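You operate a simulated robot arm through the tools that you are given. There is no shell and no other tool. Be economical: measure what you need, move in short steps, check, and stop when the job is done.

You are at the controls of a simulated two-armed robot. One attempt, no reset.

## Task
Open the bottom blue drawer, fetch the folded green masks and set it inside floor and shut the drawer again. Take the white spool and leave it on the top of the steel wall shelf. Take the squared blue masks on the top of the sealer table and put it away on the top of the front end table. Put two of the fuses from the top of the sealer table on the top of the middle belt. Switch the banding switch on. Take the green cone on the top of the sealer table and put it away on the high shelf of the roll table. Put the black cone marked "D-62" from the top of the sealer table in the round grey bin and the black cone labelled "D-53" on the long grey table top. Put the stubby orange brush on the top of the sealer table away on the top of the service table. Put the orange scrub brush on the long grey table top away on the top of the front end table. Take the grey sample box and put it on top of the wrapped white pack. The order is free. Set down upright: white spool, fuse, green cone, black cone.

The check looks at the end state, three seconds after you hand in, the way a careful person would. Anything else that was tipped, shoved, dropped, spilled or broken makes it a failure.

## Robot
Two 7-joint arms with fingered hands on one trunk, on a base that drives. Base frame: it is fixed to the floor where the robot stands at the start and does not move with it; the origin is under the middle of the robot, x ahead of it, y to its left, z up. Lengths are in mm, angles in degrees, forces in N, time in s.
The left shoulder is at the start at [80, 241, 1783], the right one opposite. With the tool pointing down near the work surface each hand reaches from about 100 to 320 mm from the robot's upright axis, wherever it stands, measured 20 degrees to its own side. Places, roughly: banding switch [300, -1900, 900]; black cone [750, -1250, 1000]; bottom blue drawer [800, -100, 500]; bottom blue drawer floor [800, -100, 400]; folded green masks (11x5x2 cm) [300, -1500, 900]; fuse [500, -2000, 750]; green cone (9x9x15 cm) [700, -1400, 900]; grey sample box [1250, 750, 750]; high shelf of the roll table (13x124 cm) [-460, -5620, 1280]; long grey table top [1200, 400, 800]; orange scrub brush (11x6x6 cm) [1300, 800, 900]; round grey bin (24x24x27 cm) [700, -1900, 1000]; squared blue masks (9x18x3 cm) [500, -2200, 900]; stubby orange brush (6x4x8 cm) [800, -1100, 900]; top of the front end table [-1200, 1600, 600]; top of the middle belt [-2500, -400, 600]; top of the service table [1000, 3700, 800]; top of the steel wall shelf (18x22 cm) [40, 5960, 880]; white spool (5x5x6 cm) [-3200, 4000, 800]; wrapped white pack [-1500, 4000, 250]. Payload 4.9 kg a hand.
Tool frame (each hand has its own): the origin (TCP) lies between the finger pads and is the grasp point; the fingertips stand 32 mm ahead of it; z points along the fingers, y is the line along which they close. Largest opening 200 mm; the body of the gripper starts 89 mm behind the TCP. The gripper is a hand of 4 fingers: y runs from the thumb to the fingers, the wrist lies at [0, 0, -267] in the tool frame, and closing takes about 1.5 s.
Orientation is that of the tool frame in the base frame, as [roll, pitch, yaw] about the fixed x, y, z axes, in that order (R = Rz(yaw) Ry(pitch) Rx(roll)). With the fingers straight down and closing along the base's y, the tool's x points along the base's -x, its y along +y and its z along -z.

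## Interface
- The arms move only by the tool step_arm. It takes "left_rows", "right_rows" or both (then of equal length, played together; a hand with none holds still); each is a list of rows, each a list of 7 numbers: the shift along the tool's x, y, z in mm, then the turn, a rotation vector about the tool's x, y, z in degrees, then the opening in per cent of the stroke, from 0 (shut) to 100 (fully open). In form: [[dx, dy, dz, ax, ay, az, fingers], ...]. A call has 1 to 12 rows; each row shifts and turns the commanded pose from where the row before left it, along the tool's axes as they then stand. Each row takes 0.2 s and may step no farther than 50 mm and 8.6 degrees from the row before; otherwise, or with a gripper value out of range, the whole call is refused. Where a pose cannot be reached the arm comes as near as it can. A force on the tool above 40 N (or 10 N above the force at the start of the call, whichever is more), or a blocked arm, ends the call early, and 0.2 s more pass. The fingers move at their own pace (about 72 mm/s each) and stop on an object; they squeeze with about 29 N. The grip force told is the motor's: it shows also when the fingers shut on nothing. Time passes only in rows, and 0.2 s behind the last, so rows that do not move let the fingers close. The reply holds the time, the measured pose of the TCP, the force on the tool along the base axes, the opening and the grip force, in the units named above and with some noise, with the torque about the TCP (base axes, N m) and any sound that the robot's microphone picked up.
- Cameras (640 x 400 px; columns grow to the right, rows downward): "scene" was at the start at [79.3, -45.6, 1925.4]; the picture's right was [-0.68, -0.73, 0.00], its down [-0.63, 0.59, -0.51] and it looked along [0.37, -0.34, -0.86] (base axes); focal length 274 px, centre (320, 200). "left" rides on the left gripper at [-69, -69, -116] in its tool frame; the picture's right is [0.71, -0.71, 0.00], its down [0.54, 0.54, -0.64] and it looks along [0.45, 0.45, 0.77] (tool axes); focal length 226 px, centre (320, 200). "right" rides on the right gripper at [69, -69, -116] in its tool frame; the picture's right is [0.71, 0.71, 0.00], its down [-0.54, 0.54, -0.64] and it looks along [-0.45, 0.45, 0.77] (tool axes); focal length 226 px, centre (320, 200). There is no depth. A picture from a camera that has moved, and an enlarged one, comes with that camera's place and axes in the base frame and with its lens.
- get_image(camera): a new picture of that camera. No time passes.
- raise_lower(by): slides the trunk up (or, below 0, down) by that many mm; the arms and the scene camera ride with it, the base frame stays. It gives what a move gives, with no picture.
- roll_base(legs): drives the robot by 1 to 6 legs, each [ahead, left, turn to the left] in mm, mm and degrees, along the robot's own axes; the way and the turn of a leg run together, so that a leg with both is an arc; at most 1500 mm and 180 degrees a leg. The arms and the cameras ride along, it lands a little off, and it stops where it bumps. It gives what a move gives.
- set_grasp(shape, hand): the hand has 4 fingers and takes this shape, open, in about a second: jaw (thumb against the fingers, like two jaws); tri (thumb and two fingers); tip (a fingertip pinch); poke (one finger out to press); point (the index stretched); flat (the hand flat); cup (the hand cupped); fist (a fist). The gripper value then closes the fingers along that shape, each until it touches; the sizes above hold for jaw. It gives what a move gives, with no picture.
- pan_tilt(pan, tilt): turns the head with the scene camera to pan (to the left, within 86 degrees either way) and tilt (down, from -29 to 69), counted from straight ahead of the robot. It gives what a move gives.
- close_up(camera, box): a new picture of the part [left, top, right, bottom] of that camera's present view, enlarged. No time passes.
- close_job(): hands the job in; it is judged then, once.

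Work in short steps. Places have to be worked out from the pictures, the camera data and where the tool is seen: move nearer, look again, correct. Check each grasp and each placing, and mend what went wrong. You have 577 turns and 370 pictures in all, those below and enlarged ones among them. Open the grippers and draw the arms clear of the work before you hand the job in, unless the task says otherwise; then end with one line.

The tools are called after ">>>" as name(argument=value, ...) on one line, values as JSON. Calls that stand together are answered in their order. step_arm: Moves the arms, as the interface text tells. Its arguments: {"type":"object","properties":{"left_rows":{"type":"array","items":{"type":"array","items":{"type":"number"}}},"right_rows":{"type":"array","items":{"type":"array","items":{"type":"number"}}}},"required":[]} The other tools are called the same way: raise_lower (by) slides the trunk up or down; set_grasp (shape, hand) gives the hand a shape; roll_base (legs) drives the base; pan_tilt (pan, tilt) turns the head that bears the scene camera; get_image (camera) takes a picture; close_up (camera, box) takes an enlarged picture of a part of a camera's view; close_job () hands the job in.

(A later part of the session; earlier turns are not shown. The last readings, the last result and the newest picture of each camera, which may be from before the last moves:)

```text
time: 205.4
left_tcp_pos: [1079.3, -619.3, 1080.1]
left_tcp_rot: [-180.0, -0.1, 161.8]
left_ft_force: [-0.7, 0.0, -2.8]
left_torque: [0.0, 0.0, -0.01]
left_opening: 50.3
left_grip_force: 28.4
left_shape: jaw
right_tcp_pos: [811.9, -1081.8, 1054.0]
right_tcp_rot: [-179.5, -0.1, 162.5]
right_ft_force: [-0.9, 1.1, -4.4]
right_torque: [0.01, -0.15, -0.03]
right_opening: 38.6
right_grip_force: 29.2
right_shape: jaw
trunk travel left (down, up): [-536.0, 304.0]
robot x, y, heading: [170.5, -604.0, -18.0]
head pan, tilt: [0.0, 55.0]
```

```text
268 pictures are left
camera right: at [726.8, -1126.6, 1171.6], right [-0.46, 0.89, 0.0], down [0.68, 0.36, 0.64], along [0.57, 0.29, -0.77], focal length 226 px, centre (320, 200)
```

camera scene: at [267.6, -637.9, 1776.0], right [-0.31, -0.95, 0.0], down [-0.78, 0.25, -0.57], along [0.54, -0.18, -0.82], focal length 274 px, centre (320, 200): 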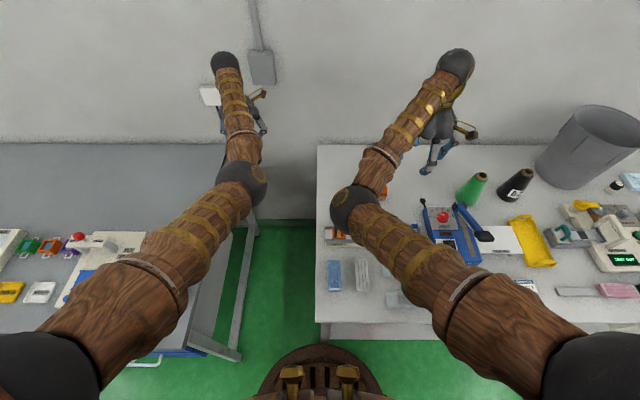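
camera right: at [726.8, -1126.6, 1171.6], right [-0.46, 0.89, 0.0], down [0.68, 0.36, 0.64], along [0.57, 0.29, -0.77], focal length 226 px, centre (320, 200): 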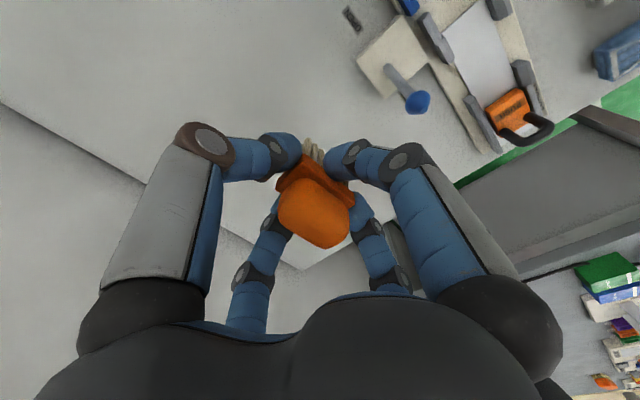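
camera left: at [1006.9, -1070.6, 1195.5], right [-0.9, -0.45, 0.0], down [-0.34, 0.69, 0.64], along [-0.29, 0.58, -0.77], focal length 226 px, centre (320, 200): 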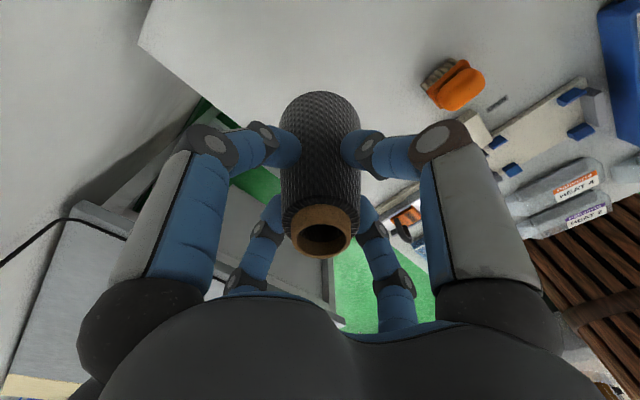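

Both held. I back 85 mm, then slide left so D-53 comes over a free spot at the back right of the grey table.

>>> roll_base(legs=[[-85, 0, -0.8], [0, 383, 0]])

>>> pan_tilt(pan=20, tilt=50)

>>> get_image(camera="scene")

>>> get_image(camera="left")

```text
time: 208.5
left_tcp_pos: [1121.2, -237.6, 1080.4]
left_tcp_rot: [-180.0, -0.1, 161.3]
left_ft_force: [-0.3, -0.7, -3.2]
left_torque: [-0.01, -0.02, 0.02]
left_opening: 50.3
left_grip_force: 28.9
left_shape: jaw
right_tcp_pos: [851.8, -699.0, 1054.4]
right_tcp_rot: [-180.0, 0.0, 161.5]
right_ft_force: [-0.2, -0.3, -0.3]
right_torque: [0.05, -0.02, 0.02]
right_opening: 38.6
right_grip_force: 28.8
right_shape: jaw
trunk travel left (down, up): [-536.0, 304.0]
robot x, y, heading: [211.5, -214.5, -18.7]
head pan, tilt: [0.0, 55.0]
```

```text
time: 209.4
left_tcp_pos: [1122.4, -234.8, 1078.7]
left_tcp_rot: [-179.9, -0.2, 161.4]
left_ft_force: [-0.3, 0.3, -3.6]
left_torque: [-0.02, -0.02, -0.01]
left_opening: 50.1
left_grip_force: 29.1
left_shape: jaw
right_tcp_pos: [850.5, -697.6, 1053.5]
right_tcp_rot: [-179.9, -0.1, 161.5]
right_ft_force: [0.8, -0.2, -0.9]
right_torque: [-0.02, 0.04, -0.01]
right_opening: 38.7
right_grip_force: 28.5
right_shape: jaw
trunk travel left (down, up): [-536.0, 304.0]
robot x, y, heading: [213.5, -217.0, -18.7]
head pan, tilt: [20.0, 50.0]
```

```text
267 pictures are left
camera scene: at [318.3, -222.0, 1782.5], right [0.02, -1.0, 0.0], down [-0.77, -0.02, -0.64], along [0.64, 0.01, -0.77], focal length 274 px, centre (320, 200)
```

scene: 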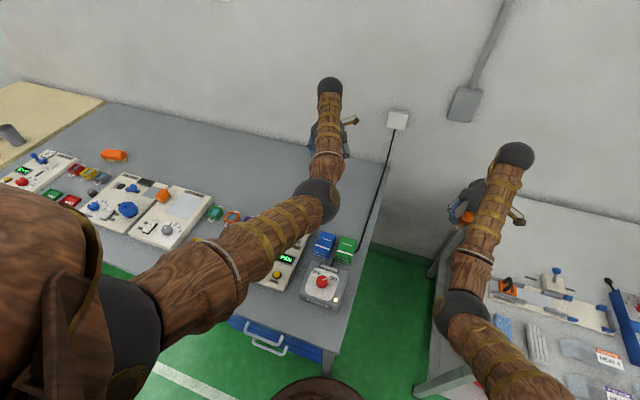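

```text
266 pictures are left
camera left: at [1167.0, -323.2, 1195.8], right [-0.9, -0.44, 0.0], down [-0.34, 0.69, 0.64], along [-0.29, 0.58, -0.77], focal length 226 px, centre (320, 200)
```

left: 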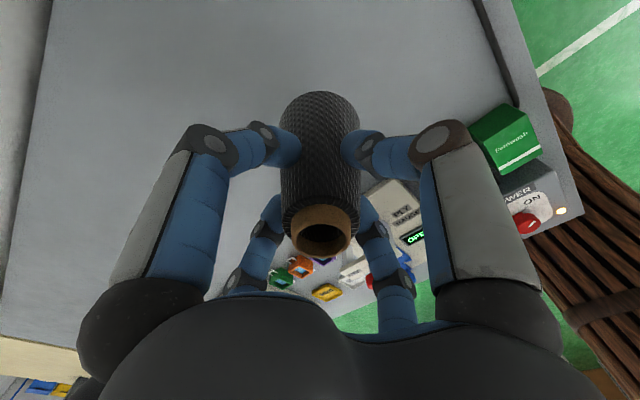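

Free table below. I lower the trunk 110, then feel down by small arm steps.

>>> raise_lower(by=-115)

>>> step_arm(left_rows=[[0, 0, 6, 0, 0, 0, 5], [0, 0, 6, 0, 0, 0, 5], [0, 0, 6, 0, 0, 0, 5]])

```text
time: 210.8
left_tcp_pos: [1121.7, -235.1, 965.6]
left_tcp_rot: [-180.0, -0.1, 161.2]
left_ft_force: [-0.4, 0.1, -2.1]
left_torque: [0.0, 0.02, -0.01]
left_opening: 50.2
left_grip_force: 29.1
left_shape: jaw
right_tcp_pos: [850.6, -697.3, 939.1]
right_tcp_rot: [-179.9, 0.0, 161.5]
right_ft_force: [-0.2, -0.5, 0.2]
right_torque: [0.0, 0.02, 0.0]
right_opening: 38.6
right_grip_force: 28.9
right_shape: jaw
trunk travel left (down, up): [-421.0, 419.0]
robot x, y, heading: [213.7, -212.8, -18.7]
head pan, tilt: [20.0, 50.0]
```

```text
time: 211.6
left_tcp_pos: [1123.0, -234.8, 958.6]
left_tcp_rot: [179.9, 0.8, 161.3]
left_ft_force: [-10.1, 0.2, 22.4]
left_torque: [0.06, 0.63, 0.01]
left_opening: 51.1
left_grip_force: 28.9
left_shape: jaw
right_tcp_pos: [849.5, -696.5, 940.8]
right_tcp_rot: [-180.0, 0.0, 161.5]
right_ft_force: [0.5, -0.8, -0.5]
right_torque: [-0.02, 0.05, -0.02]
right_opening: 38.5
right_grip_force: 29.7
right_shape: jaw
trunk travel left (down, up): [-421.0, 419.0]
robot x, y, heading: [208.3, -216.9, -18.8]
head pan, tilt: [20.0, 50.0]
stopped in row 3 (left hand): the force on the tool passed its limit at 45 N (the readings are from after the stop); the commanded pose is now the measured one
```

Contact: same table height (~838). I ease up 3 mm, open, and rise.

>>> step_arm(left_rows=[[0, 0, -3, 0, 0, 0, 5], [0, 0, 0, 0, 0, 0, 35], [0, 0, 0, 0, 0, 0, 45], [0, 0, 0, 0, 0, 0, 55], [0, 0, 0, 0, 0, 0, 55], [0, 0, 0, 0, 0, 0, 55]])

>>> raise_lower(by=150)

>>> get_image(camera="left")

>>> pan_tilt(pan=65, tilt=40)

>>> get_image(camera="scene")

```text
time: 213.0
left_tcp_pos: [1125.5, -235.7, 957.7]
left_tcp_rot: [180.0, 0.5, 161.5]
left_ft_force: [0.7, 0.6, 0.0]
left_torque: [0.0, 0.0, -0.01]
left_opening: 109.5
left_grip_force: 0.0
left_shape: jaw
right_tcp_pos: [851.9, -696.6, 937.7]
right_tcp_rot: [-179.9, 0.0, 161.5]
right_ft_force: [0.9, 0.5, -1.3]
right_torque: [-0.02, 0.0, 0.0]
right_opening: 38.5
right_grip_force: 28.8
right_shape: jaw
trunk travel left (down, up): [-421.0, 419.0]
robot x, y, heading: [211.6, -215.0, -18.8]
head pan, tilt: [20.0, 50.0]
```

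```text
time: 214.8
left_tcp_pos: [1123.6, -235.3, 1107.3]
left_tcp_rot: [179.9, 0.4, 161.4]
left_ft_force: [0.0, 0.4, -0.4]
left_torque: [0.01, 0.01, 0.01]
left_opening: 109.2
left_grip_force: 0.0
left_shape: jaw
right_tcp_pos: [851.9, -697.2, 1089.5]
right_tcp_rot: [-179.8, 0.0, 161.5]
right_ft_force: [-0.4, -0.4, -0.1]
right_torque: [-0.02, -0.01, -0.01]
right_opening: 38.9
right_grip_force: 29.1
right_shape: jaw
trunk travel left (down, up): [-571.0, 269.0]
robot x, y, heading: [211.2, -213.4, -18.5]
head pan, tilt: [20.0, 50.0]
```

```text
265 pictures are left
camera left: at [1167.8, -324.3, 1224.1], right [-0.9, -0.44, -0.01], down [-0.35, 0.69, 0.64], along [-0.28, 0.58, -0.77], focal length 226 px, centre (320, 200)
```

left: 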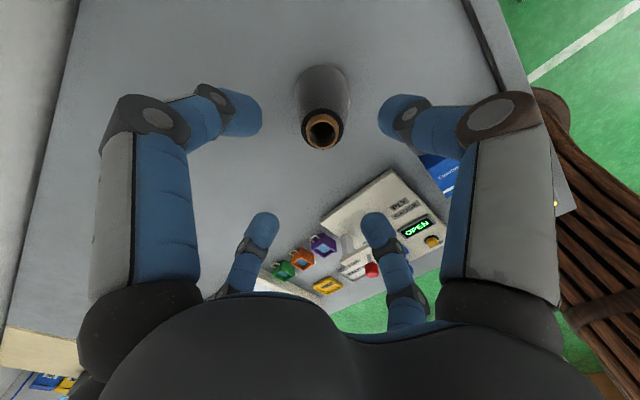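

```text
time: 215.9
left_tcp_pos: [1123.9, -236.3, 1107.8]
left_tcp_rot: [180.0, 0.5, 161.4]
left_ft_force: [-0.2, 0.5, -0.1]
left_torque: [0.04, -0.05, 0.01]
left_opening: 109.7
left_grip_force: 0.1
left_shape: jaw
right_tcp_pos: [850.0, -697.2, 1087.9]
right_tcp_rot: [-179.9, 0.0, 161.5]
right_ft_force: [0.7, -0.1, 0.8]
right_torque: [0.03, -0.04, -0.04]
right_opening: 38.4
right_grip_force: 28.7
right_shape: jaw
trunk travel left (down, up): [-571.0, 269.0]
robot x, y, heading: [215.0, -216.9, -18.5]
head pan, tilt: [65.0, 40.0]
```

```text
264 pictures are left
camera scene: at [299.3, -163.1, 1831.7], right [0.72, -0.69, 0.0], down [-0.44, -0.46, -0.77], along [0.53, 0.55, -0.64], focal length 274 px, centre (320, 200)
```

scene: 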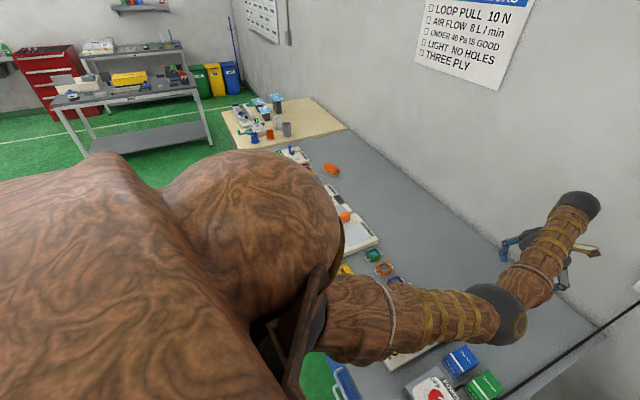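

D-53 stands. Next the scrub brush and sample box further left: I back 150, slide left 1250, and look.

>>> roll_base(legs=[[-150, 0, 0], [0, 1150, 0]])

>>> pan_tilt(pan=10, tilt=55)

>>> get_image(camera="scene")

```text
time: 222.8
left_tcp_pos: [1356.4, 888.9, 1107.8]
left_tcp_rot: [180.0, 0.5, 160.5]
left_ft_force: [0.3, -0.3, 0.3]
left_torque: [0.0, 0.03, 0.01]
left_opening: 109.5
left_grip_force: 0.0
left_shape: jaw
right_tcp_pos: [1078.0, 432.6, 1089.0]
right_tcp_rot: [-179.9, 0.0, 160.6]
right_ft_force: [0.1, 0.6, -0.4]
right_torque: [-0.01, 0.02, 0.01]
right_opening: 38.6
right_grip_force: 29.1
right_shape: jaw
trunk travel left (down, up): [-571.0, 269.0]
robot x, y, heading: [445.7, 925.3, -19.5]
head pan, tilt: [65.0, 40.0]
```

```text
time: 224.0
left_tcp_pos: [1356.7, 890.8, 1107.7]
left_tcp_rot: [179.9, 0.6, 160.5]
left_ft_force: [0.3, 0.5, 0.0]
left_torque: [0.01, -0.01, -0.05]
left_opening: 109.5
left_grip_force: 0.0
left_shape: jaw
right_tcp_pos: [1076.6, 432.1, 1089.6]
right_tcp_rot: [-179.9, 0.0, 160.6]
right_ft_force: [-0.3, -0.6, -0.7]
right_torque: [-0.01, -0.02, -0.03]
right_opening: 38.5
right_grip_force: 28.9
right_shape: jaw
trunk travel left (down, up): [-571.0, 269.0]
robot x, y, heading: [446.9, 925.5, -19.3]
head pan, tilt: [10.0, 55.0]
```

```text
263 pictures are left
camera scene: at [544.9, 903.2, 1811.0], right [-0.16, -0.99, 0.0], down [-0.81, 0.13, -0.57], along [0.57, -0.09, -0.82], focal length 274 px, centre (320, 200)
```

scene: 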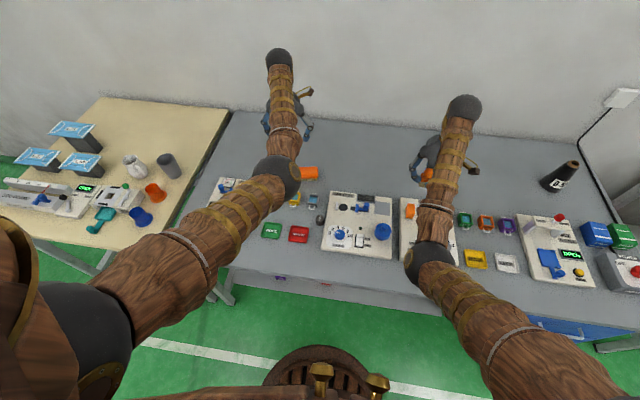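

Enlarge the area around the scrub brush and small boxes.

>>> close_up(camera="scene", box=[200, 140, 360, 250])

>>> get_image(camera="left")

```text
3.64 times, centred on (280, 195) of scene
camera zoom: at [544.9, 903.2, 1811.0], right [-0.16, -0.99, 0.0], down [-0.81, 0.13, -0.57], along [0.57, -0.09, -0.82], focal length 998 px, centre (466, 218)
```

zoom: 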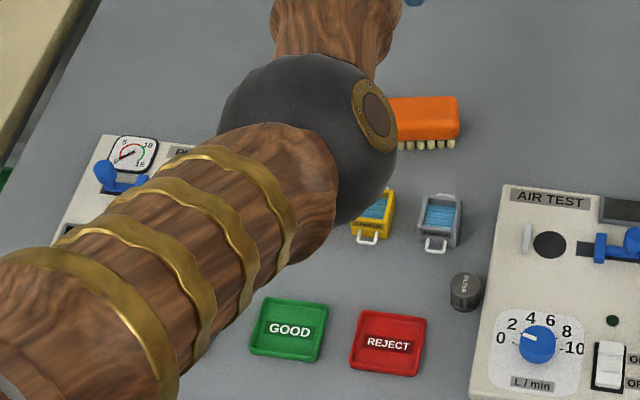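

```text
261 pictures are left
camera left: at [1399.1, 801.2, 1224.4], right [-0.9, -0.43, -0.01], down [-0.34, 0.69, 0.64], along [-0.27, 0.58, -0.77], focal length 226 px, centre (320, 200)
```

left: 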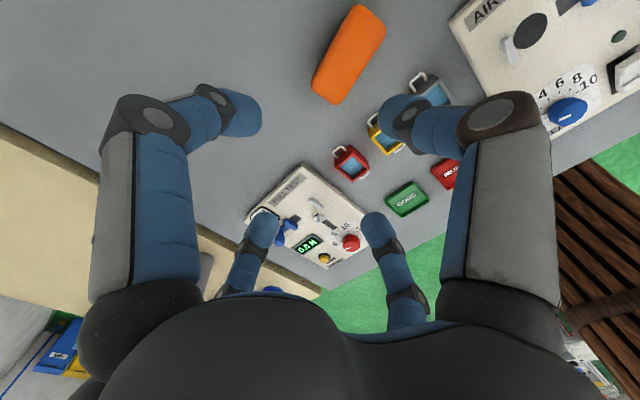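

The scrub brush (~(1350,830)) is first. I drive 150 closer (to spare reach) and retract the left hand to be above it.

>>> roll_base(legs=[[150, 0, 0]])

>>> step_arm(left_rows=[[34, -14, 0, 0, 0.5, 0, 80], [34, -14, 0, 0, 0, 0, 80], [34, -14, 0, 0, 0, 0, 80], [34, -14, 0, 0, 0, 0, 80]])

>>> get_image(camera="left")

```text
time: 225.4
left_tcp_pos: [1499.3, 841.6, 1111.0]
left_tcp_rot: [180.0, 0.6, 160.6]
left_ft_force: [-0.6, -0.4, 0.0]
left_torque: [0.04, -0.03, -0.03]
left_opening: 109.4
left_grip_force: 0.0
left_shape: jaw
right_tcp_pos: [1218.3, 384.2, 1090.8]
right_tcp_rot: [180.0, 0.0, 160.8]
right_ft_force: [-0.6, 0.9, -0.8]
right_torque: [-0.01, -0.04, -0.02]
right_opening: 38.6
right_grip_force: 28.9
right_shape: jaw
trunk travel left (down, up): [-571.0, 269.0]
robot x, y, heading: [590.0, 873.8, -19.3]
head pan, tilt: [10.0, 55.0]
```

```text
time: 226.4
left_tcp_pos: [1352.5, 830.7, 1110.7]
left_tcp_rot: [179.8, 0.0, 160.7]
left_ft_force: [-0.1, 0.7, 0.8]
left_torque: [0.0, -0.02, 0.0]
left_opening: 159.8
left_grip_force: 0.1
left_shape: jaw
right_tcp_pos: [1220.6, 383.3, 1088.3]
right_tcp_rot: [-180.0, 0.0, 160.7]
right_ft_force: [-0.5, -0.5, -0.8]
right_torque: [-0.01, -0.05, -0.05]
right_opening: 38.6
right_grip_force: 29.4
right_shape: jaw
trunk travel left (down, up): [-571.0, 269.0]
robot x, y, heading: [589.2, 873.8, -19.7]
head pan, tilt: [10.0, 55.0]
```

```text
260 pictures are left
camera left: at [1395.4, 741.7, 1226.3], right [-0.9, -0.43, 0.0], down [-0.33, 0.69, 0.64], along [-0.28, 0.58, -0.76], focal length 226 px, centre (320, 200)
```

left: 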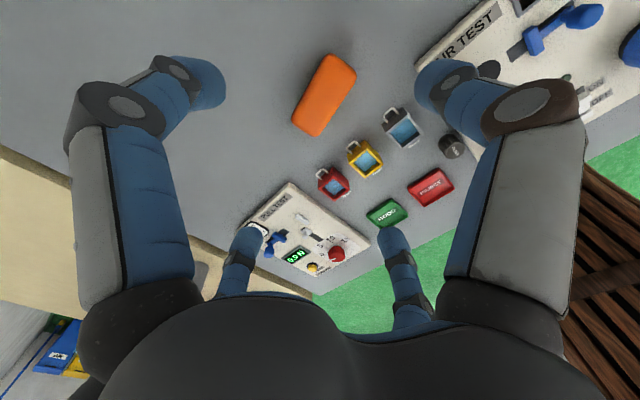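

Brush center (1348,824), long axis along base y. I rotate the tool ~17° to align and descend to 940.

>>> step_arm(left_rows=[[6, -5, 20, 0, 0, -8.5, 75], [0, 0, 40, 0, 0, -8.5, 75], [0, 0, 45, 0, 0, 0, 75], [0, 0, 45, 0, 0, 0, 75]])

>>> get_image(camera="left")

```text
time: 227.4
left_tcp_pos: [1350.0, 831.8, 955.6]
left_tcp_rot: [-180.0, 0.0, 177.7]
left_ft_force: [0.5, 0.8, -0.2]
left_torque: [0.0, 0.03, -0.01]
left_opening: 150.4
left_grip_force: 0.0
left_shape: jaw
right_tcp_pos: [1222.0, 384.1, 1088.6]
right_tcp_rot: [-179.8, 0.1, 160.7]
right_ft_force: [0.9, 0.7, -0.6]
right_torque: [-0.03, -0.02, -0.01]
right_opening: 38.4
right_grip_force: 29.2
right_shape: jaw
trunk travel left (down, up): [-571.0, 269.0]
robot x, y, heading: [588.5, 872.4, -19.4]
head pan, tilt: [10.0, 55.0]
```

```text
259 pictures are left
camera left: at [1417.0, 759.5, 1071.4], right [-0.74, -0.68, 0.0], down [-0.52, 0.56, 0.64], along [-0.44, 0.47, -0.77], focal length 226 px, centre (320, 200)
```

left: 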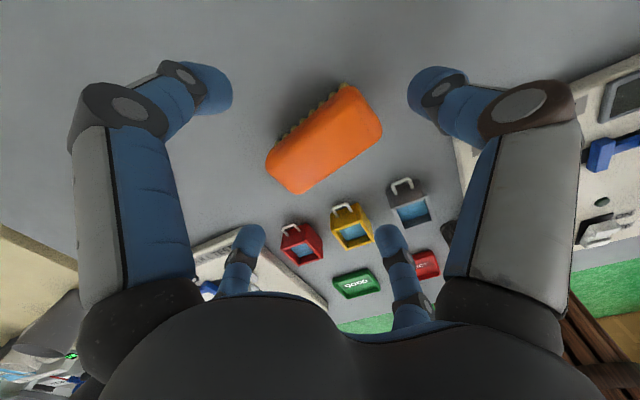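

I adjust: shift (−6,−12), rotate back 8°, descend to 885.

>>> step_arm(left_rows=[[-5, -13, 10, 0, 0, 8, 75], [0, 0, 30, 0, 0, 0, 75]])

>>> get_image(camera="left")

```text
time: 228.0
left_tcp_pos: [1351.1, 817.0, 916.6]
left_tcp_rot: [180.0, 0.1, 169.7]
left_ft_force: [-1.0, 0.6, 1.1]
left_torque: [-0.04, -0.01, 0.0]
left_opening: 150.5
left_grip_force: 0.0
left_shape: jaw
right_tcp_pos: [1222.7, 384.7, 1088.7]
right_tcp_rot: [-179.9, 0.0, 160.7]
right_ft_force: [0.4, 0.0, -0.8]
right_torque: [-0.02, 0.03, 0.0]
right_opening: 38.6
right_grip_force: 29.1
right_shape: jaw
trunk travel left (down, up): [-571.0, 269.0]
robot x, y, heading: [587.1, 871.3, -19.6]
head pan, tilt: [10.0, 55.0]
```

```text
258 pictures are left
camera left: at [1407.6, 735.3, 1032.9], right [-0.82, -0.57, 0.0], down [-0.43, 0.63, 0.64], along [-0.36, 0.53, -0.77], focal length 226 px, centre (320, 200)
```

left: 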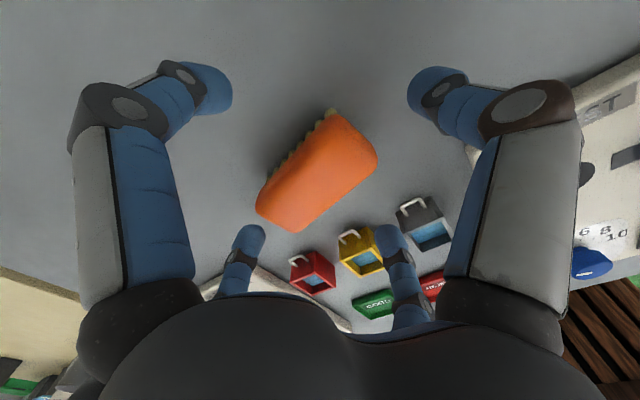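

Close the opening to 130 mm and descend the last 33 mm, then grasp.

>>> step_arm(left_rows=[[0, 0, 0, 0, 0, 0, 66], [0, 0, 17, 0, 0, 0, 66], [0, 0, 17, 0, 0, 0, 66]])

>>> step_arm(left_rows=[[0, 0, 0, 0, 0, 0, 5], [0, 0, 0, 0, 0, 0, 5], [0, 0, 0, 0, 0, 0, 5], [0, 0, 0, 0, 0, 0, 5], [0, 0, 0, 0, 0, 0, 5], [0, 0, 0, 0, 0, 0, 5]])

>>> get_image(camera="left")

```text
time: 228.8
left_tcp_pos: [1350.9, 816.8, 882.9]
left_tcp_rot: [179.9, 0.0, 169.6]
left_ft_force: [-0.1, 0.6, 0.1]
left_torque: [0.01, -0.02, -0.02]
left_opening: 132.6
left_grip_force: 0.1
left_shape: jaw
right_tcp_pos: [1222.3, 384.4, 1089.1]
right_tcp_rot: [-180.0, 0.0, 160.6]
right_ft_force: [-0.4, -0.4, -0.3]
right_torque: [0.0, -0.03, 0.0]
right_opening: 38.5
right_grip_force: 28.9
right_shape: jaw
trunk travel left (down, up): [-571.0, 269.0]
robot x, y, heading: [586.9, 872.4, -19.5]
head pan, tilt: [10.0, 55.0]
```

```text
time: 230.2
left_tcp_pos: [1351.1, 816.5, 881.7]
left_tcp_rot: [180.0, 0.0, 169.7]
left_ft_force: [0.5, 0.5, 1.5]
left_torque: [0.0, -0.01, 0.02]
left_opening: 84.0
left_grip_force: 29.0
left_shape: jaw
right_tcp_pos: [1221.0, 382.9, 1089.2]
right_tcp_rot: [-180.0, 0.0, 160.8]
right_ft_force: [0.2, 0.9, -0.7]
right_torque: [-0.03, -0.03, -0.02]
right_opening: 38.6
right_grip_force: 29.2
right_shape: jaw
trunk travel left (down, up): [-571.0, 269.0]
robot x, y, heading: [591.0, 875.8, -19.4]
head pan, tilt: [10.0, 55.0]
```

```text
257 pictures are left
camera left: at [1407.7, 735.4, 998.6], right [-0.82, -0.57, 0.0], down [-0.44, 0.63, 0.64], along [-0.36, 0.53, -0.77], focal length 226 px, centre (320, 200)
```

left: 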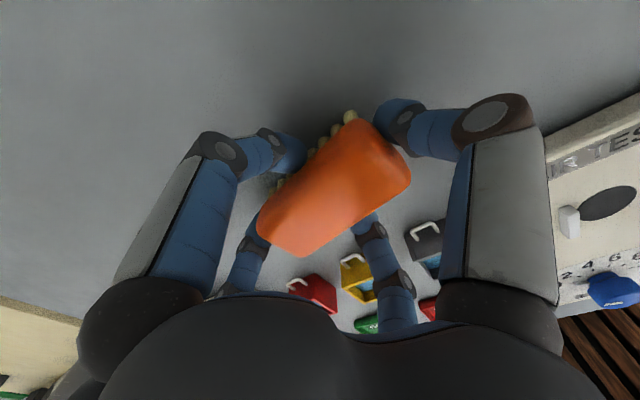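

Gripped. Raise and check.

>>> raise_lower(by=180)

>>> get_image(camera="left")

>>> pan_tilt(pan=86, tilt=25)

>>> get_image(camera="scene")

```text
time: 232.2
left_tcp_pos: [1352.1, 817.1, 1062.2]
left_tcp_rot: [179.9, 0.0, 169.7]
left_ft_force: [0.2, -0.1, -1.2]
left_torque: [-0.01, 0.0, 0.02]
left_opening: 83.9
left_grip_force: 28.8
left_shape: jaw
right_tcp_pos: [1221.3, 384.4, 1269.9]
right_tcp_rot: [-179.9, 0.0, 160.7]
right_ft_force: [-0.5, 0.5, -0.4]
right_torque: [-0.01, -0.03, 0.0]
right_opening: 38.9
right_grip_force: 28.6
right_shape: jaw
trunk travel left (down, up): [-751.0, 89.0]
robot x, y, heading: [585.9, 876.0, -19.5]
head pan, tilt: [10.0, 55.0]
```

```text
256 pictures are left
camera left: at [1407.9, 735.4, 1178.4], right [-0.82, -0.57, 0.0], down [-0.44, 0.63, 0.64], along [-0.37, 0.53, -0.77], focal length 226 px, centre (320, 200)
```

left: 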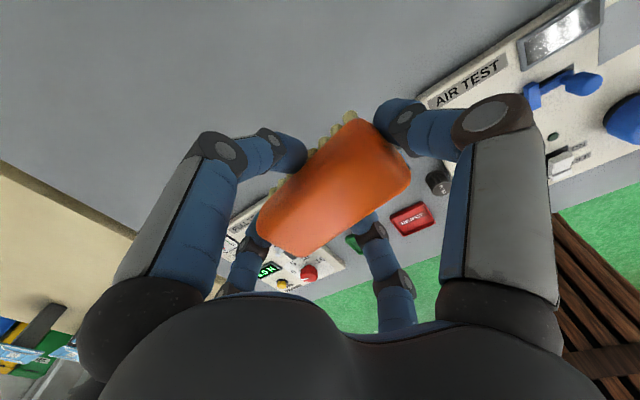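

```text
time: 233.7
left_tcp_pos: [1350.7, 817.1, 1062.8]
left_tcp_rot: [179.9, 0.1, 169.7]
left_ft_force: [0.4, -0.5, -0.5]
left_torque: [0.0, -0.01, 0.01]
left_opening: 84.1
left_grip_force: 28.5
left_shape: jaw
right_tcp_pos: [1221.3, 384.7, 1269.3]
right_tcp_rot: [-179.8, 0.0, 160.7]
right_ft_force: [-0.3, 0.0, -0.1]
right_torque: [-0.01, 0.01, -0.01]
right_opening: 38.4
right_grip_force: 28.7
right_shape: jaw
trunk travel left (down, up): [-751.0, 89.0]
robot x, y, heading: [591.3, 874.3, -19.4]
head pan, tilt: [85.9, 25.0]
```

```text
255 pictures are left
camera scene: at [654.6, 948.9, 2035.0], right [0.92, -0.4, 0.0], down [-0.17, -0.39, -0.91], along [0.36, 0.83, -0.42], focal length 274 px, centre (320, 200)
```

scene: 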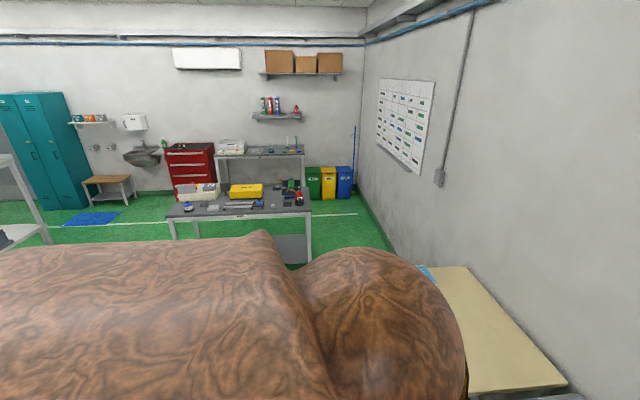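

Scrub brush held. I back 550 mm away from the table and turn left 100° to see the front end table.

>>> roll_base(legs=[[-600, 0, 0], [0, 0, 100]])

>>> pan_tilt(pan=70, tilt=30)

>>> get_image(camera="scene")

```text
time: 241.3
left_tcp_pos: [-58.9, 1841.7, 1062.8]
left_tcp_rot: [179.8, 0.0, -91.6]
left_ft_force: [0.2, 0.2, -1.5]
left_torque: [0.02, 0.0, 0.0]
left_opening: 84.0
left_grip_force: 28.3
left_shape: jaw
right_tcp_pos: [387.8, 1781.5, 1269.1]
right_tcp_rot: [-180.0, 0.0, -100.4]
right_ft_force: [0.4, -0.2, -1.4]
right_torque: [0.02, 0.03, -0.02]
right_opening: 38.5
right_grip_force: 28.5
right_shape: jaw
trunk travel left (down, up): [-751.0, 89.0]
robot x, y, heading: [-0.7, 1078.6, 79.9]
head pan, tilt: [85.9, 25.0]
```

```text
time: 242.1
left_tcp_pos: [-59.9, 1842.9, 1063.0]
left_tcp_rot: [179.9, 0.0, -91.5]
left_ft_force: [0.2, -0.2, -0.6]
left_torque: [0.03, 0.01, -0.02]
left_opening: 84.1
left_grip_force: 28.2
left_shape: jaw
right_tcp_pos: [387.5, 1781.3, 1268.3]
right_tcp_rot: [-179.9, 0.0, -100.4]
right_ft_force: [-1.0, 0.5, -0.2]
right_torque: [-0.02, 0.0, -0.05]
right_opening: 38.6
right_grip_force: 29.3
right_shape: jaw
trunk travel left (down, up): [-751.0, 89.0]
robot x, y, heading: [-0.2, 1079.1, 79.5]
head pan, tilt: [70.0, 30.0]
```

```text
254 pictures are left
camera scene: at [-71.9, 1156.4, 2027.1], right [0.51, 0.86, 0.0], down [0.43, -0.25, -0.87], along [-0.75, 0.44, -0.5], focal length 274 px, centre (320, 200)
```

scene: 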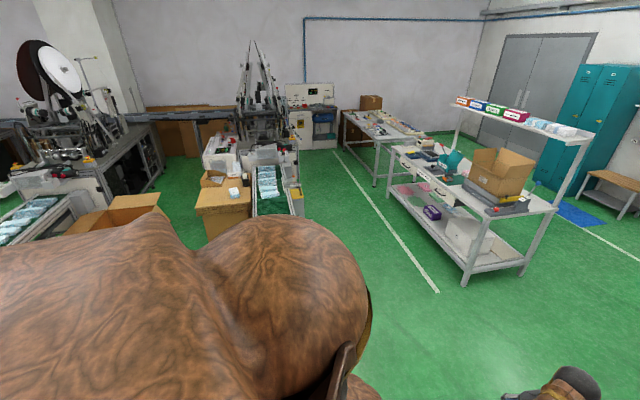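

The front end table is hidden by my shoulder; I turn 60° further left.

>>> roll_base(legs=[[0, 0, 65]])

>>> pan_tilt(pan=10, tilt=38)

>>> get_image(camera="scene")

>>> pan_tilt(pan=65, tilt=25)

>>> get_image(camera="scene")

```text
time: 245.3
left_tcp_pos: [-705.8, 1371.9, 1063.0]
left_tcp_rot: [179.8, -0.1, -28.5]
left_ft_force: [-0.2, 0.0, 0.4]
left_torque: [-0.03, -0.02, 0.0]
left_opening: 83.9
left_grip_force: 29.4
left_shape: jaw
right_tcp_pos: [-447.6, 1743.2, 1267.8]
right_tcp_rot: [179.9, 0.0, -37.4]
right_ft_force: [0.9, 0.8, -0.1]
right_torque: [-0.04, 0.03, -0.02]
right_opening: 38.2
right_grip_force: 29.3
right_shape: jaw
trunk travel left (down, up): [-751.0, 89.0]
robot x, y, heading: [-0.0, 1081.1, 142.6]
head pan, tilt: [70.0, 30.0]
```

```text
time: 246.6
left_tcp_pos: [-705.9, 1371.3, 1061.4]
left_tcp_rot: [179.8, 0.0, -28.5]
left_ft_force: [0.2, 0.7, -0.5]
left_torque: [0.0, -0.02, -0.01]
left_opening: 83.8
left_grip_force: 28.6
left_shape: jaw
right_tcp_pos: [-448.3, 1742.8, 1268.1]
right_tcp_rot: [-179.9, 0.0, -37.4]
right_ft_force: [0.4, -0.3, -0.2]
right_torque: [0.01, -0.02, 0.01]
right_opening: 38.3
right_grip_force: 28.7
right_shape: jaw
trunk travel left (down, up): [-751.0, 89.0]
robot x, y, heading: [-2.0, 1078.0, 142.7]
head pan, tilt: [10.0, 38.0]
```

```text
253 pictures are left
camera scene: at [-100.4, 1138.9, 2014.7], right [0.46, 0.89, 0.0], down [0.55, -0.28, -0.79], along [-0.7, 0.36, -0.62], focal length 274 px, centre (320, 200)
```

scene: 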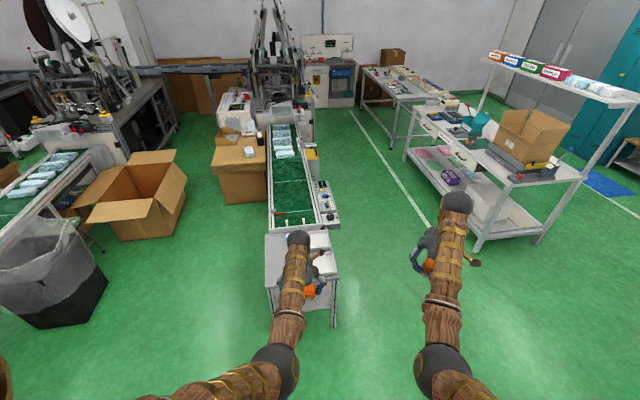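

```text
time: 247.8
left_tcp_pos: [-706.6, 1370.2, 1063.4]
left_tcp_rot: [180.0, 0.0, -28.6]
left_ft_force: [-0.9, 0.1, -0.5]
left_torque: [0.01, -0.03, -0.03]
left_opening: 84.0
left_grip_force: 28.9
left_shape: jaw
right_tcp_pos: [-448.7, 1743.3, 1269.1]
right_tcp_rot: [-179.9, -0.1, -37.4]
right_ft_force: [0.7, -0.6, -0.4]
right_torque: [0.01, -0.04, -0.04]
right_opening: 38.6
right_grip_force: 29.3
right_shape: jaw
trunk travel left (down, up): [-751.0, 89.0]
robot x, y, heading: [-2.0, 1080.5, 142.6]
head pan, tilt: [65.0, 25.0]
```

```text
252 pictures are left
camera scene: at [-105.6, 1056.5, 2035.0], right [-0.46, 0.89, 0.0], down [0.38, 0.2, -0.91], along [-0.8, -0.42, -0.42], focal length 274 px, centre (320, 200)
```

scene: 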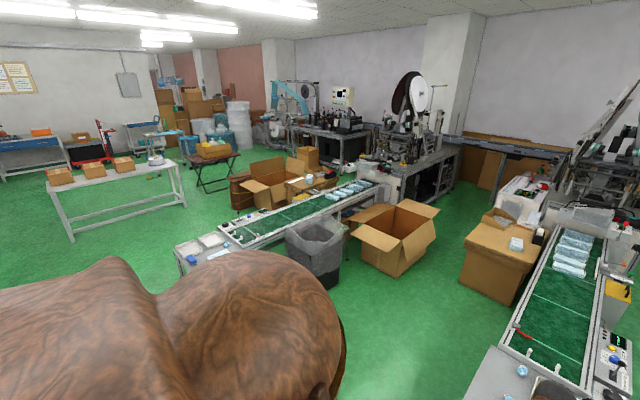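

The front end table is the small grey table under my left hand. I zoom on it.

>>> pan_tilt(pan=10, tilt=50)

>>> close_up(camera="scene", box=[220, 120, 400, 240])

>>> get_image(camera="left")

```text
time: 249.1
left_tcp_pos: [-707.0, 1370.0, 1062.4]
left_tcp_rot: [179.9, 0.0, -28.6]
left_ft_force: [0.9, -0.8, -0.8]
left_torque: [0.0, -0.04, -0.03]
left_opening: 83.8
left_grip_force: 28.7
left_shape: jaw
right_tcp_pos: [-449.9, 1742.2, 1267.9]
right_tcp_rot: [-179.9, -0.1, -37.4]
right_ft_force: [-0.3, -0.2, -1.4]
right_torque: [-0.03, -0.01, 0.05]
right_opening: 38.6
right_grip_force: 29.4
right_shape: jaw
trunk travel left (down, up): [-751.0, 89.0]
robot x, y, heading: [-1.3, 1079.3, 142.6]
head pan, tilt: [10.0, 50.0]
```

```text
3.33 times, centred on (310, 180) of scene
camera zoom: at [-92.3, 1134.4, 1997.6], right [0.46, 0.89, 0.0], down [0.68, -0.35, -0.64], along [-0.57, 0.3, -0.77], focal length 915 px, centre (353, 267)
```

zoom: 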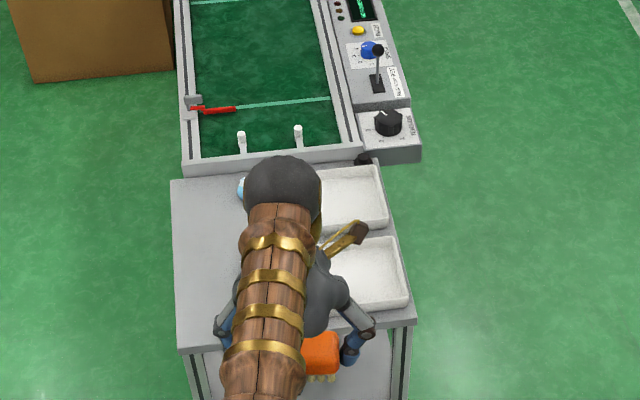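

```text
250 pictures are left
camera left: at [-732.9, 1463.8, 1178.6], right [0.96, 0.28, 0.0], down [0.22, -0.73, 0.64], along [0.18, -0.62, -0.77], focal length 226 px, centre (320, 200)
```

left: 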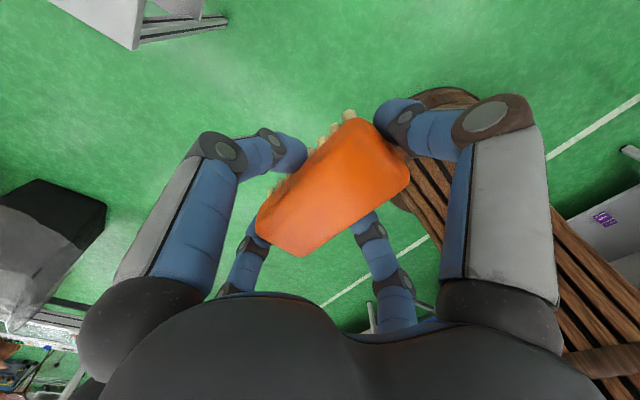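

The end table's left strip is free. I square up to it (heading 161°) and drive so the left hand is above the free strip.

>>> roll_base(legs=[[0, 0, 18.5], [440, -145, 0]])

>>> raise_lower(by=-200)

>>> get_image(camera="left")

>>> get_image(camera="scene")

```text
time: 252.9
left_tcp_pos: [-1133.6, 1394.2, 1063.6]
left_tcp_rot: [-180.0, 0.0, -8.8]
left_ft_force: [-0.3, -0.4, -0.7]
left_torque: [0.0, 0.01, -0.02]
left_opening: 83.9
left_grip_force: 29.3
left_shape: jaw
right_tcp_pos: [-1014.7, 1831.4, 1270.6]
right_tcp_rot: [-179.9, 0.2, -17.7]
right_ft_force: [0.1, -0.4, -0.3]
right_torque: [0.0, 0.01, 0.0]
right_opening: 38.6
right_grip_force: 29.0
right_shape: jaw
trunk travel left (down, up): [-751.0, 89.0]
robot x, y, heading: [-366.0, 1357.8, 162.1]
head pan, tilt: [10.0, 50.0]
```

```text
time: 255.0
left_tcp_pos: [-1134.1, 1396.6, 862.2]
left_tcp_rot: [179.9, 0.0, -8.7]
left_ft_force: [0.8, 0.2, -1.7]
left_torque: [0.01, -0.01, -0.04]
left_opening: 84.1
left_grip_force: 28.7
left_shape: jaw
right_tcp_pos: [-1016.2, 1832.7, 1068.3]
right_tcp_rot: [-179.9, 0.0, -17.7]
right_ft_force: [-0.3, 0.5, -0.5]
right_torque: [-0.02, 0.05, -0.03]
right_opening: 38.3
right_grip_force: 28.9
right_shape: jaw
trunk travel left (down, up): [-551.0, 289.0]
robot x, y, heading: [-370.9, 1357.8, 162.1]
head pan, tilt: [10.0, 50.0]
```

```text
249 pictures are left
camera left: at [-1190.3, 1474.1, 978.5], right [0.81, 0.59, 0.0], down [0.45, -0.62, 0.64], along [0.38, -0.52, -0.77], focal length 226 px, centre (320, 200)
```

left: 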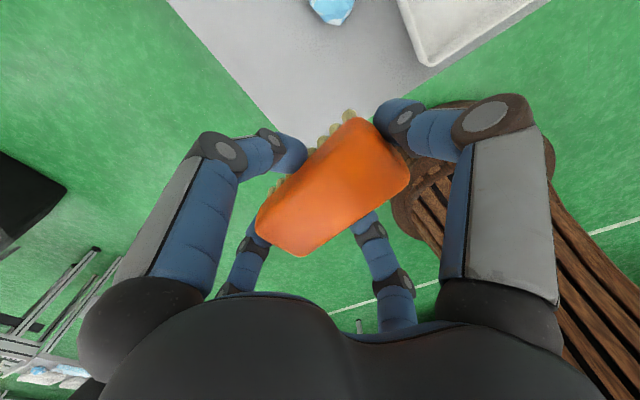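

```text
248 pictures are left
camera scene: at [-475.9, 1379.8, 1797.6], right [0.14, 0.99, 0.0], down [0.76, -0.1, -0.64], along [-0.64, 0.09, -0.77], focal length 274 px, centre (320, 200)
```

scene: 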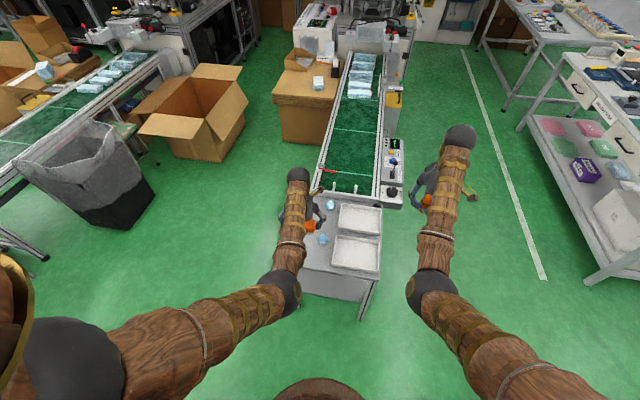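

Zoom on the end table.

>>> close_up(camera="scene", box=[260, 180, 420, 320])

```text
2.86 times, centred on (340, 250) of scene
camera zoom: at [-475.9, 1379.8, 1797.6], right [0.14, 0.99, 0.0], down [0.76, -0.1, -0.64], along [-0.64, 0.09, -0.77], focal length 784 px, centre (263, 57)
```

zoom: 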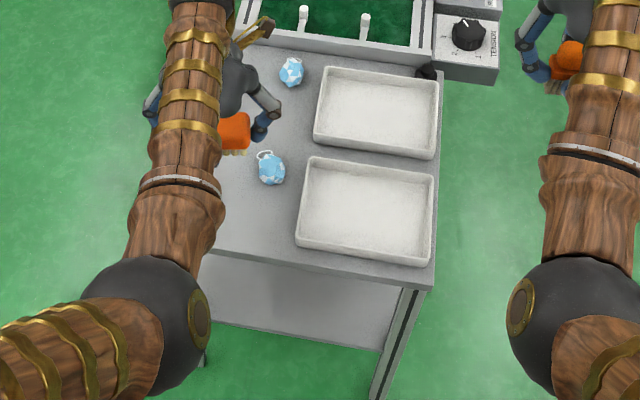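

The strip left of the blue bundle is ~110 mm wide, so I turn the brush 100° to lie along the table depth and shift over it.

>>> step_arm(left_rows=[[-28, 10, 0, 0, 0, 8.4, 5], [0, 0, 0, 0, 0, 8.4, 5], [0, 0, 0, 0, 0, 8.4, 5], [0, 0, 0, 0, 0, 8.4, 5], [0, 0, 0, 0, 0, 8.4, 5], [0, 0, 0, 0, 0, 8.4, 5], [0, 0, 0, 0, 0, 8.4, 5], [0, 0, 0, 0, 0, 8.4, 5], [0, 0, 0, 0, 0, 8.4, 5], [0, 0, 0, 0, 0, 8.4, 5], [0, 0, 0, 0, 0, 8.4, 5], [0, 0, 0, 0, 0, 8, 5]])

>>> raise_lower(by=-100)

>>> get_image(camera="left")

>>> close_up(camera="scene", box=[260, 160, 420, 300])

```text
time: 257.6
left_tcp_pos: [-1164.1, 1389.2, 863.0]
left_tcp_rot: [180.0, -0.1, -109.3]
left_ft_force: [-0.2, 0.1, -1.0]
left_torque: [-0.01, 0.02, -0.01]
left_opening: 83.9
left_grip_force: 29.1
left_shape: jaw
right_tcp_pos: [-1016.5, 1832.5, 1068.3]
right_tcp_rot: [-179.8, 0.1, -17.7]
right_ft_force: [0.5, -0.8, -1.1]
right_torque: [0.0, 0.02, 0.0]
right_opening: 38.5
right_grip_force: 29.2
right_shape: jaw
trunk travel left (down, up): [-551.0, 289.0]
robot x, y, heading: [-371.1, 1360.8, 162.4]
head pan, tilt: [10.0, 50.0]
```

```text
time: 259.0
left_tcp_pos: [-1163.1, 1390.7, 762.9]
left_tcp_rot: [-180.0, -0.1, -109.2]
left_ft_force: [0.0, -0.4, -1.0]
left_torque: [-0.05, 0.02, 0.03]
left_opening: 83.7
left_grip_force: 28.7
left_shape: jaw
right_tcp_pos: [-1016.0, 1833.9, 969.1]
right_tcp_rot: [-180.0, 0.1, -17.7]
right_ft_force: [-0.4, 0.3, -0.2]
right_torque: [0.05, 0.02, 0.04]
right_opening: 38.3
right_grip_force: 28.9
right_shape: jaw
trunk travel left (down, up): [-451.0, 389.0]
robot x, y, heading: [-367.6, 1356.5, 162.3]
head pan, tilt: [10.0, 50.0]
```

```text
246 pictures are left
camera left: at [-1074.7, 1432.1, 879.5], right [0.43, -0.9, 0.0], down [-0.69, -0.33, 0.64], along [-0.58, -0.28, -0.77], focal length 226 px, centre (320, 200)
```

left: 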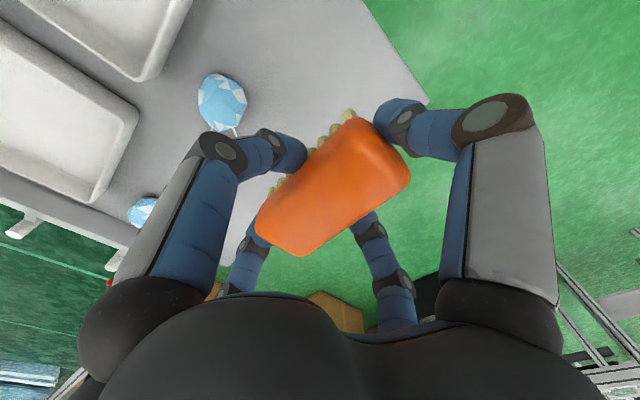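

```text
2.86 times, centred on (340, 230) of scene
camera zoom: at [-475.5, 1379.6, 1697.6], right [0.14, 0.99, 0.0], down [0.76, -0.1, -0.64], along [-0.64, 0.09, -0.77], focal length 784 px, centre (263, 114)
```

zoom: 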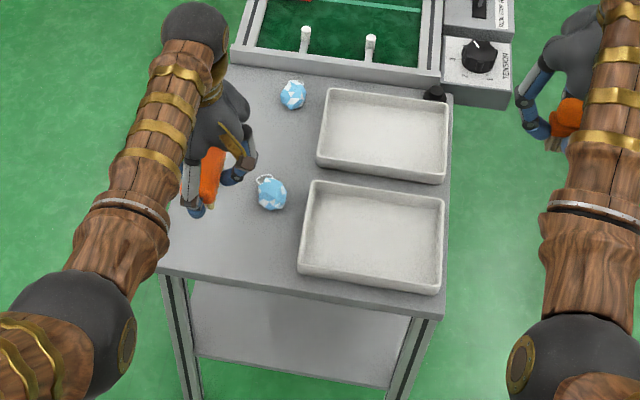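

I nudge 8 mm left and 12 mm toward me, then descend feeling for the table.

>>> step_arm(left_rows=[[8, -12, 10, 0, 0, 0, 5], [0, 0, 15, 0, 0, 0, 5], [0, 0, 10, 0, 0, 0, 5], [0, 0, 8, 0, 0, 0, 5], [0, 0, 8, 0, 0, 0, 5], [0, 0, 8, 0, 0, 0, 5]])

```text
time: 260.4
left_tcp_pos: [-1155.9, 1377.2, 703.6]
left_tcp_rot: [-179.9, -0.1, -109.3]
left_ft_force: [0.8, -0.1, -0.8]
left_torque: [-0.04, -0.01, 0.02]
left_opening: 83.7
left_grip_force: 29.2
left_shape: jaw
right_tcp_pos: [-1016.9, 1832.7, 969.2]
right_tcp_rot: [-179.9, 0.0, -17.7]
right_ft_force: [-0.2, 0.1, -0.3]
right_torque: [0.01, 0.0, 0.0]
right_opening: 38.8
right_grip_force: 29.1
right_shape: jaw
trunk travel left (down, up): [-451.0, 389.0]
robot x, y, heading: [-368.6, 1361.1, 162.0]
head pan, tilt: [10.0, 50.0]
```

>>> step_arm(left_rows=[[0, 0, 7, 0, 0, 0, 5], [0, 0, 7, 0, 0, 0, 5], [0, 0, 7, 0, 0, 0, 5], [0, 0, 7, 0, 0, 0, 5], [0, 0, 7, 0, 0, 0, 5], [0, 0, 7, 0, 0, 0, 5]])

>>> get_image(camera="left")

```text
time: 261.8
left_tcp_pos: [-1156.4, 1378.6, 662.4]
left_tcp_rot: [-179.9, 0.0, -109.2]
left_ft_force: [-0.1, 1.1, 0.0]
left_torque: [0.01, 0.0, 0.01]
left_opening: 83.9
left_grip_force: 29.4
left_shape: jaw
right_tcp_pos: [-1016.5, 1832.0, 969.0]
right_tcp_rot: [-179.9, 0.1, -17.7]
right_ft_force: [-0.1, -0.6, -0.1]
right_torque: [0.0, 0.0, 0.02]
right_opening: 38.2
right_grip_force: 29.3
right_shape: jaw
trunk travel left (down, up): [-451.0, 389.0]
robot x, y, heading: [-370.6, 1356.7, 162.2]
head pan, tilt: [10.0, 50.0]
```

```text
244 pictures are left
camera left: at [-1067.1, 1420.7, 778.4], right [0.43, -0.9, 0.0], down [-0.69, -0.33, 0.64], along [-0.58, -0.28, -0.77], focal length 226 px, centre (320, 200)
```

left: 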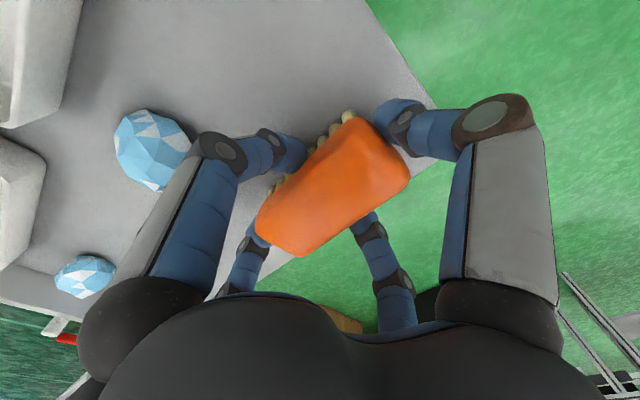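

Table is lower (~600). I shift 12 mm right and continue down gently.

>>> step_arm(left_rows=[[-12, 0, 4, 0, 0, 0, 5], [0, 0, 6, 0, 0, 0, 5], [0, 0, 6, 0, 0, 0, 5], [0, 0, 6, 0, 0, 0, 5], [0, 0, 6, 0, 0, 0, 5]])

```text
time: 262.4
left_tcp_pos: [-1155.4, 1392.0, 659.7]
left_tcp_rot: [179.3, -0.2, -109.2]
left_ft_force: [8.8, -3.6, 34.4]
left_torque: [-0.49, -0.88, 0.01]
left_opening: 85.6
left_grip_force: 29.2
left_shape: jaw
right_tcp_pos: [-1013.9, 1830.7, 969.4]
right_tcp_rot: [-179.9, 0.1, -17.7]
right_ft_force: [-0.4, 0.7, -0.4]
right_torque: [0.02, -0.01, 0.01]
right_opening: 38.5
right_grip_force: 28.9
right_shape: jaw
trunk travel left (down, up): [-451.0, 389.0]
robot x, y, heading: [-370.6, 1356.2, 162.1]
head pan, tilt: [10.0, 50.0]
stopped in row 3 (left hand): the force on the tool passed its limit at 46 N (the readings are from after the stop); the commanded pose is now the measured one
```

Contact (table ≈ z 615). Ease, open, and lift straight up.

>>> step_arm(left_rows=[[0, 0, -3, 0, 0, 0, 5], [0, 0, 0, 0, 0, 0, 50], [0, 0, 0, 0, 0, 0, 60], [0, 0, 0, 0, 0, 0, 62], [0, 0, 0, 0, 0, 0, 62]])

>>> raise_lower(by=200)

>>> get_image(camera="left")

>>> close_up(camera="scene", box=[240, 180, 420, 320])

```text
time: 263.6
left_tcp_pos: [-1153.9, 1390.5, 658.4]
left_tcp_rot: [179.6, -0.1, -109.2]
left_ft_force: [1.1, -0.4, 0.5]
left_torque: [-0.03, -0.02, -0.01]
left_opening: 123.4
left_grip_force: 0.1
left_shape: jaw
right_tcp_pos: [-1016.2, 1832.5, 968.8]
right_tcp_rot: [-180.0, 0.0, -17.7]
right_ft_force: [0.2, 0.3, -1.2]
right_torque: [-0.02, 0.03, 0.0]
right_opening: 38.8
right_grip_force: 28.9
right_shape: jaw
trunk travel left (down, up): [-451.0, 389.0]
robot x, y, heading: [-369.7, 1361.7, 162.2]
head pan, tilt: [10.0, 50.0]
```

```text
time: 265.8
left_tcp_pos: [-1155.1, 1390.7, 859.4]
left_tcp_rot: [179.7, -0.1, -109.1]
left_ft_force: [0.2, 1.0, 0.1]
left_torque: [0.02, -0.01, 0.01]
left_opening: 123.5
left_grip_force: 0.1
left_shape: jaw
right_tcp_pos: [-1017.1, 1832.5, 1168.7]
right_tcp_rot: [-179.9, 0.1, -17.7]
right_ft_force: [-0.2, -0.4, 0.0]
right_torque: [-0.05, -0.03, -0.02]
right_opening: 38.1
right_grip_force: 29.2
right_shape: jaw
trunk travel left (down, up): [-651.0, 189.0]
robot x, y, heading: [-366.2, 1358.3, 162.3]
head pan, tilt: [10.0, 50.0]
```

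```text
243 pictures are left
camera left: at [-1065.7, 1432.0, 973.9], right [0.44, -0.9, 0.0], down [-0.69, -0.33, 0.65], along [-0.58, -0.28, -0.76], focal length 226 px, centre (320, 200)
```

left: 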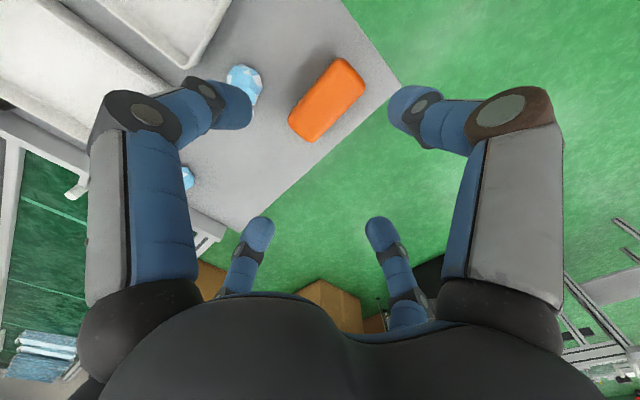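

```text
2.86 times, centred on (330, 250) of scene
camera zoom: at [-476.0, 1379.5, 1897.5], right [0.14, 0.99, 0.0], down [0.76, -0.1, -0.64], along [-0.64, 0.09, -0.77], focal length 784 px, centre (291, 57)
```

zoom: 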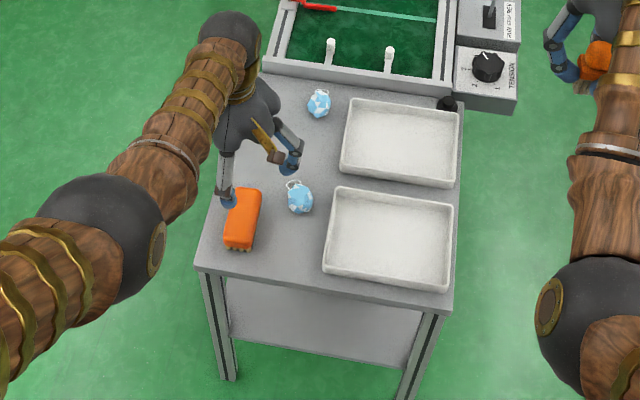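

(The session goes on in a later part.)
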